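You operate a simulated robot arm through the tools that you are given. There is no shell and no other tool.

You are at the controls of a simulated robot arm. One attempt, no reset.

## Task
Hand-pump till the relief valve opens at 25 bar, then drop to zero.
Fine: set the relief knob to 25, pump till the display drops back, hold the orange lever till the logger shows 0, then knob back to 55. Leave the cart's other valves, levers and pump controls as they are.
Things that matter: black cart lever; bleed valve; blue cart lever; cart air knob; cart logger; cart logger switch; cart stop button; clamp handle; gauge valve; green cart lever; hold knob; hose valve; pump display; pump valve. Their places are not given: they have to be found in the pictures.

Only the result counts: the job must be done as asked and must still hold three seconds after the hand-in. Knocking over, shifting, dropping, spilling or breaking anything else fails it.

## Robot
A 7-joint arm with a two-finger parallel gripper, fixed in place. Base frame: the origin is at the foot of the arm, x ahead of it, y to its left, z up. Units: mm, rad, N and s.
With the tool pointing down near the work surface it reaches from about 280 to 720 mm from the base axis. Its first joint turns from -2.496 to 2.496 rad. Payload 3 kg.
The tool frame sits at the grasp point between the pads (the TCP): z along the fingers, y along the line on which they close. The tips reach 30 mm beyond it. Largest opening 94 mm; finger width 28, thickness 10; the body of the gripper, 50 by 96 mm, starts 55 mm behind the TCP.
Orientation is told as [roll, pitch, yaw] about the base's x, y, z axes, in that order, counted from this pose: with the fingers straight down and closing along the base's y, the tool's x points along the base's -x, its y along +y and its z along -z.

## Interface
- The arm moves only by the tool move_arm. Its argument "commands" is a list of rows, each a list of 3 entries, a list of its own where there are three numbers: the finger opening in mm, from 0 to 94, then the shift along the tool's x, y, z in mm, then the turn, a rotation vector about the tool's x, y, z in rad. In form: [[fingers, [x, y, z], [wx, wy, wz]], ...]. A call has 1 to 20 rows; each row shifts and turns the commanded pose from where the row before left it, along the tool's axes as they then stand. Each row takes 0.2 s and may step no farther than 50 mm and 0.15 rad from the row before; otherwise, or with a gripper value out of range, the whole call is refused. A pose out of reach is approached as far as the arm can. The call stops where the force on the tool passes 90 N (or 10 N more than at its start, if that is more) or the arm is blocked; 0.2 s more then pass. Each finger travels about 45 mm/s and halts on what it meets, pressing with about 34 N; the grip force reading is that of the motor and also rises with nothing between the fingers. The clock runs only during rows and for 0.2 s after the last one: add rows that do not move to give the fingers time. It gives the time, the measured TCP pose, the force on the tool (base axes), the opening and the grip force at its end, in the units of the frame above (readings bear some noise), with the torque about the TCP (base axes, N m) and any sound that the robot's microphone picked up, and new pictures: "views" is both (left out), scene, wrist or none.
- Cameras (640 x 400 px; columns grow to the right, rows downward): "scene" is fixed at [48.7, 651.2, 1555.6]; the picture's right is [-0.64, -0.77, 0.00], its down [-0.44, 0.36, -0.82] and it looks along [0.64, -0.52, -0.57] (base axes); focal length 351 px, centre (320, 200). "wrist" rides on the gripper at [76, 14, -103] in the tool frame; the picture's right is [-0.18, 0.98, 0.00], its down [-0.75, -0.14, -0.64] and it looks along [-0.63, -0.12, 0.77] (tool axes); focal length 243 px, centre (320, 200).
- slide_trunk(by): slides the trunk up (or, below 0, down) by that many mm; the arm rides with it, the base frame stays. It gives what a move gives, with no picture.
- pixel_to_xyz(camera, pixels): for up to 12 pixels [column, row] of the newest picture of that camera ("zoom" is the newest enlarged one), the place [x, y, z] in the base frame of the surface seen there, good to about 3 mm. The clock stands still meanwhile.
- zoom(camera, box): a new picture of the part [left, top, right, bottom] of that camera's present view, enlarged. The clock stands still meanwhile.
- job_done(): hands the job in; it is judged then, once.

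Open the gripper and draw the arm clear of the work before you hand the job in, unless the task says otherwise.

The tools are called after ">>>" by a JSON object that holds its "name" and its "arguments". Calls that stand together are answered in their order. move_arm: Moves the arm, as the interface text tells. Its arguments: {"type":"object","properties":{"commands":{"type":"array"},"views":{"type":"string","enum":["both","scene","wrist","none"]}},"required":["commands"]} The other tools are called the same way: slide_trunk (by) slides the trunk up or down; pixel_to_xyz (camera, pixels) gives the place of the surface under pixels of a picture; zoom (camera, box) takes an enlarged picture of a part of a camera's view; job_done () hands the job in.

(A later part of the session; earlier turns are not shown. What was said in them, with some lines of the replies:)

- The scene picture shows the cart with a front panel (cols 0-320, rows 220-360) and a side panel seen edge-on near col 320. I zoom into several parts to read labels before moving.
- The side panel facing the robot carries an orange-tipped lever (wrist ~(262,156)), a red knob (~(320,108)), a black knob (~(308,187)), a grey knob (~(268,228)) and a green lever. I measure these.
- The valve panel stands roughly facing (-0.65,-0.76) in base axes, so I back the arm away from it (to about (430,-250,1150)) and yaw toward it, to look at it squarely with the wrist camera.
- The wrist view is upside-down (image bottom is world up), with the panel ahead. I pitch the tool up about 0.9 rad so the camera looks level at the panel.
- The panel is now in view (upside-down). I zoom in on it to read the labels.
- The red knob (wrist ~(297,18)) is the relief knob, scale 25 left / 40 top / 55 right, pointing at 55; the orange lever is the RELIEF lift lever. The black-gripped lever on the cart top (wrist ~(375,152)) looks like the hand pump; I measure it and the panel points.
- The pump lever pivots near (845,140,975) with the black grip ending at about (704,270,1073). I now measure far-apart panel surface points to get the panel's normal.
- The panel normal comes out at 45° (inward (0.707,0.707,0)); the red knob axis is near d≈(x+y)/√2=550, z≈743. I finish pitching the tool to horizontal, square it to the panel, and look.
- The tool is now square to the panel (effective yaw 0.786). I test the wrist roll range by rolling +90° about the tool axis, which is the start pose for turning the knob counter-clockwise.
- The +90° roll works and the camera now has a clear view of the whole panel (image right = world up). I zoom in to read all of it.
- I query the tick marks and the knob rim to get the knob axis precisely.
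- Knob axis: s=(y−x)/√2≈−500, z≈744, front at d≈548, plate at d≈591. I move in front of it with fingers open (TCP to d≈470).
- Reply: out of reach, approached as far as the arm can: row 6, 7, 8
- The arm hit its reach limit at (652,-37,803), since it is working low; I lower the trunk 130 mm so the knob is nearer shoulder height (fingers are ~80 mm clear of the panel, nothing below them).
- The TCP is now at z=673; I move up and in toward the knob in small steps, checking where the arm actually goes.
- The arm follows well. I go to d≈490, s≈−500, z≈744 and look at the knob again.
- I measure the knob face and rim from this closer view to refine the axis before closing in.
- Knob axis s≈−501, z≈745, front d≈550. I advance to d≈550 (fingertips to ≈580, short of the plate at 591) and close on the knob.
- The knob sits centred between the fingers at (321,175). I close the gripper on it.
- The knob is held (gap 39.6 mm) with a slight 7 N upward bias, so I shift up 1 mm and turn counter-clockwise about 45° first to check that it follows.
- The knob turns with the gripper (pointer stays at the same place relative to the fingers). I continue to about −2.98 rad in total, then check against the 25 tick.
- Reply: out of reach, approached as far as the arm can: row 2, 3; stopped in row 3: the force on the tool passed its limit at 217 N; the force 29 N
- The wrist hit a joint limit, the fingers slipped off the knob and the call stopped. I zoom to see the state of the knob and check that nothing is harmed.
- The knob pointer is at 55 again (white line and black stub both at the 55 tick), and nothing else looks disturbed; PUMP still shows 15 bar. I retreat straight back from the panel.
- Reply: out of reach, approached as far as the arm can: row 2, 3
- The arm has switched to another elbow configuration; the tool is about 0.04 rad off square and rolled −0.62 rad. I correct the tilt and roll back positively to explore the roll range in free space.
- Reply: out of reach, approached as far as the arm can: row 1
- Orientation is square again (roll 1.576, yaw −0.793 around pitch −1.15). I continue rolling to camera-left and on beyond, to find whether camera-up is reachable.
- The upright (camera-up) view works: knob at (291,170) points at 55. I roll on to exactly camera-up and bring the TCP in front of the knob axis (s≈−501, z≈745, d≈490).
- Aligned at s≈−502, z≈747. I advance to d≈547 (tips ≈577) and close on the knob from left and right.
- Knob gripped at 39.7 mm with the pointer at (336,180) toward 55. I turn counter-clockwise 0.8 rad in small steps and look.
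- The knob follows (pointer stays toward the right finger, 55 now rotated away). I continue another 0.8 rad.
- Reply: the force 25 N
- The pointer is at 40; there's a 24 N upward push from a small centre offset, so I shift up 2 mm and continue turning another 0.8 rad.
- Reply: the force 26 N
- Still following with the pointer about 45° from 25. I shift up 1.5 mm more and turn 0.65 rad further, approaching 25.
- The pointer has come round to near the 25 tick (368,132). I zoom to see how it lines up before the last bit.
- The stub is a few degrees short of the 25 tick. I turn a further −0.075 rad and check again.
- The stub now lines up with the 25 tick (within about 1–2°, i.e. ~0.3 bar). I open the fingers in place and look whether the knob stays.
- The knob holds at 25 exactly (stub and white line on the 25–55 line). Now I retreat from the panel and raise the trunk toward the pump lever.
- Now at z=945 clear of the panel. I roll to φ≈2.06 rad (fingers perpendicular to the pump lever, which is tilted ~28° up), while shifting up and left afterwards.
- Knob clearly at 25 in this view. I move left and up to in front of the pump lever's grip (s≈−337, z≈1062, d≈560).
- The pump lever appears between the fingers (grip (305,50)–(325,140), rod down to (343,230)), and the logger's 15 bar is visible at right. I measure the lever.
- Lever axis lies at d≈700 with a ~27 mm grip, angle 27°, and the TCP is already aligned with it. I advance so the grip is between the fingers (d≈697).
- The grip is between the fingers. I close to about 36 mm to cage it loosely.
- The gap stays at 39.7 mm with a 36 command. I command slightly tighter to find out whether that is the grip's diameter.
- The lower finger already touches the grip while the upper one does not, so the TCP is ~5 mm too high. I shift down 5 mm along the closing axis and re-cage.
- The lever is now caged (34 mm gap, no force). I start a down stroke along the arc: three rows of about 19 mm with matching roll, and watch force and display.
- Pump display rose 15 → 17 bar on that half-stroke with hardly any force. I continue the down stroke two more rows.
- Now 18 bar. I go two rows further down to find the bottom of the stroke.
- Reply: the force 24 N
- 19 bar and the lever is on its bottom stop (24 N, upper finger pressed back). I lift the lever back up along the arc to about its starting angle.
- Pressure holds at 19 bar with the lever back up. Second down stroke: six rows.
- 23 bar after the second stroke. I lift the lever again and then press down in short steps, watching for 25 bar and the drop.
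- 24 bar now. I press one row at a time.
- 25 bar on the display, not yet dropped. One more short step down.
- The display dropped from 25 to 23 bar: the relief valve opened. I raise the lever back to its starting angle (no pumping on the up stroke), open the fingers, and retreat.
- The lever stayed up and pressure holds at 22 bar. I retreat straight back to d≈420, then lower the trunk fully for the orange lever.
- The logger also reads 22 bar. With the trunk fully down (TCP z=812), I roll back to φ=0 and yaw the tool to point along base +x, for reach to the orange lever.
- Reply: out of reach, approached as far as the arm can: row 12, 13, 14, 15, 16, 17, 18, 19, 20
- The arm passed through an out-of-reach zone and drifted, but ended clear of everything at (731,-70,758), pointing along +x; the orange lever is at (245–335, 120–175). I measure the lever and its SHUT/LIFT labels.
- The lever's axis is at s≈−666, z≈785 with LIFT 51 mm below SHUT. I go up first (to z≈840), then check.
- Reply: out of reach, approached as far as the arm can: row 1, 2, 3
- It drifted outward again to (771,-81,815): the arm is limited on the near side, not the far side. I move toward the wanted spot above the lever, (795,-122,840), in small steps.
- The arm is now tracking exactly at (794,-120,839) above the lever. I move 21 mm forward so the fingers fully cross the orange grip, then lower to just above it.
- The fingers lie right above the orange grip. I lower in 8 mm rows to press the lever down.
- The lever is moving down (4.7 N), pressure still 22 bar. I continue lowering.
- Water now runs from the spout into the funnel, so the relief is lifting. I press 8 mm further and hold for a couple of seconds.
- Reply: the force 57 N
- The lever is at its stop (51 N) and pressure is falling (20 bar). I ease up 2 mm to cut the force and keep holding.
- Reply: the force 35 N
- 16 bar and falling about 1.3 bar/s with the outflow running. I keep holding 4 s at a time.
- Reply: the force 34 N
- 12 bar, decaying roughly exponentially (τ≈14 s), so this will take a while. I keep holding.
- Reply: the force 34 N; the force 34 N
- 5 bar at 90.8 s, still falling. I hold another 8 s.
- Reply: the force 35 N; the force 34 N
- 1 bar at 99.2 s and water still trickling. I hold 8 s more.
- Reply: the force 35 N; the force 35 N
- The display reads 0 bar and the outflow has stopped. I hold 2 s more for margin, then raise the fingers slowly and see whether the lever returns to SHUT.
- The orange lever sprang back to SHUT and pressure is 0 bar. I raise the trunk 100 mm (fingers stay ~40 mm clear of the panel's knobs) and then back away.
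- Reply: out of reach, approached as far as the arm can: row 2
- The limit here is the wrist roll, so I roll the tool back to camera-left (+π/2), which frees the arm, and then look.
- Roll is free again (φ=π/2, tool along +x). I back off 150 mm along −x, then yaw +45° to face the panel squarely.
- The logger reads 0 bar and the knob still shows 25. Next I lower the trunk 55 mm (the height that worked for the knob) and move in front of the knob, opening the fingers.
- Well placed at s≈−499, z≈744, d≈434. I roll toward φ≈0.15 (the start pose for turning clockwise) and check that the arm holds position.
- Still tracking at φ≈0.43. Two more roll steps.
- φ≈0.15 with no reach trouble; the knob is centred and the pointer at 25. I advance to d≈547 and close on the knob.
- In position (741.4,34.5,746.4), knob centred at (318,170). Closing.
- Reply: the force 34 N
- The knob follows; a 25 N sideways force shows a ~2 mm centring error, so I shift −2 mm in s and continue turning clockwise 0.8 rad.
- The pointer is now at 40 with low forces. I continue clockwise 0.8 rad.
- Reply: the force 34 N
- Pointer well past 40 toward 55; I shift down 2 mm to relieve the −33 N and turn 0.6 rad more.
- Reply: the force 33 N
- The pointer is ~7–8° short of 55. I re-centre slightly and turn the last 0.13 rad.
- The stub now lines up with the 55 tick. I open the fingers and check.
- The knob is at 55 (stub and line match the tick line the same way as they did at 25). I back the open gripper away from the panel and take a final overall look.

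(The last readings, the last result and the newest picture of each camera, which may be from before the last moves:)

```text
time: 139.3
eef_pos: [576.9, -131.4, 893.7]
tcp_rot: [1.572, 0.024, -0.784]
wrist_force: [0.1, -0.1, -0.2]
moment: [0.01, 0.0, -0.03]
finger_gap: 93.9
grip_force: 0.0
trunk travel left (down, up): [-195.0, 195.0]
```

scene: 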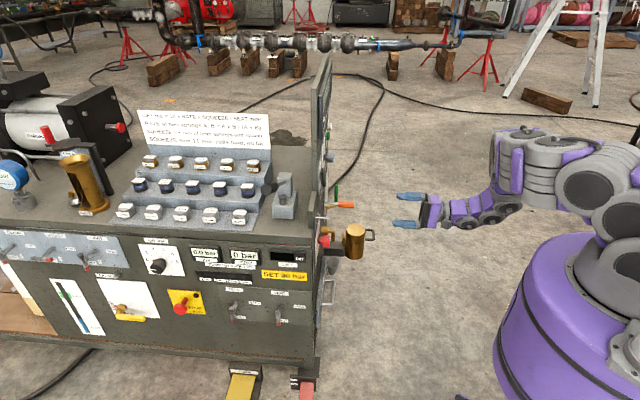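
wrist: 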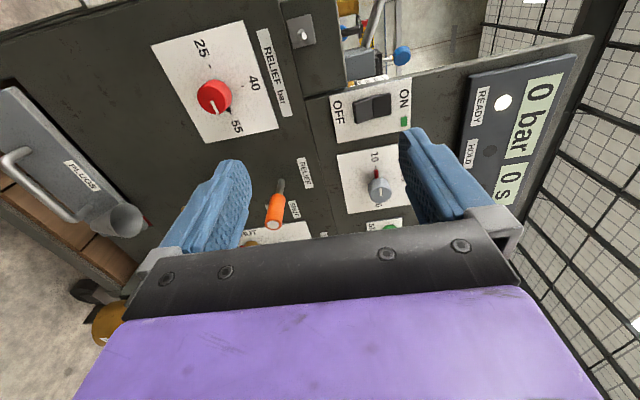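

Logger reads 0 bar, knob at 55, orange lever up at SHUT, arm clear. I take a last close look at the knob and controls before handing in.

>>> {"name": "zoom", "arguments": {"camera": "wrist", "box": [140, 10, 340, 150]}}

>>> {"name": "zoom", "arguments": {"camera": "scene", "box": [120, 150, 400, 345]}}

>>> {"name": "zoom", "arguments": {"camera": "wrist", "box": [320, 60, 580, 240]}}

```text
2.86 times, centred on (240, 80) of wrist
```

zoom: 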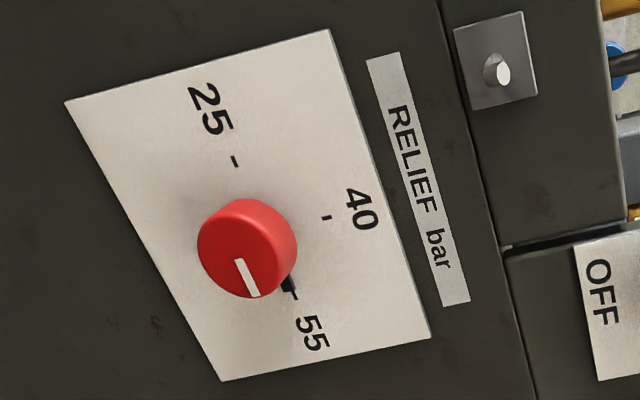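

```text
2.05 times, centred on (260, 248) of scene
```

zoom: 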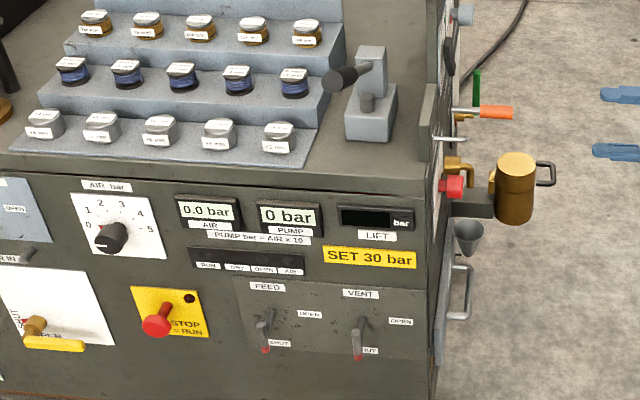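

```text
2.22 times, centred on (450, 150) of wrist
```

zoom: 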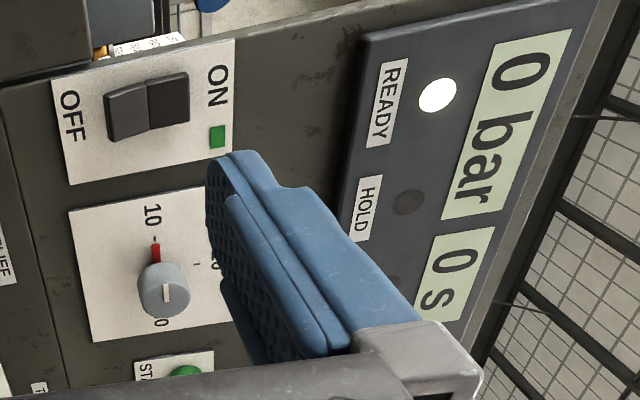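

Everything checks out: knob at 55, pump display and logger both 0 bar, relief lever back at SHUT, the other controls look unchanged, and the gripper is open and well clear. I hand the job in.

>>> {"name": "job_done", "arguments": {}}

```text
The job is handed in.
```

I've handed in the job with every step done. The final pictures show the relief knob back at 55 and both the pump display and the logger at 0 bar.

- **Relief setting:** I turned the knob to 25. On my first try the arm hit a joint limit: the gripper slipped off the knob, the force on the tool reached 217 N, and the knob ended up back at 55. The pictures afterwards showed nothing damaged, and the second try reached 25 and held.
- **Pumping:** Pressure went from 15 to 25 bar in about two and a half strokes. The relief valve then opened and the display dropped to 23. I left the pump handle at its starting angle.
- **Venting:** I held the orange lever down for about half a minute, until the display read 0 and the outflow stopped. I couldn't see the logger while holding the lever, so I read it afterwards. The lever sprang back to SHUT.
- **Other controls:** I didn't touch anything else on the cart, and what I could see looked unchanged. The gripper is open and well clear of the cart.
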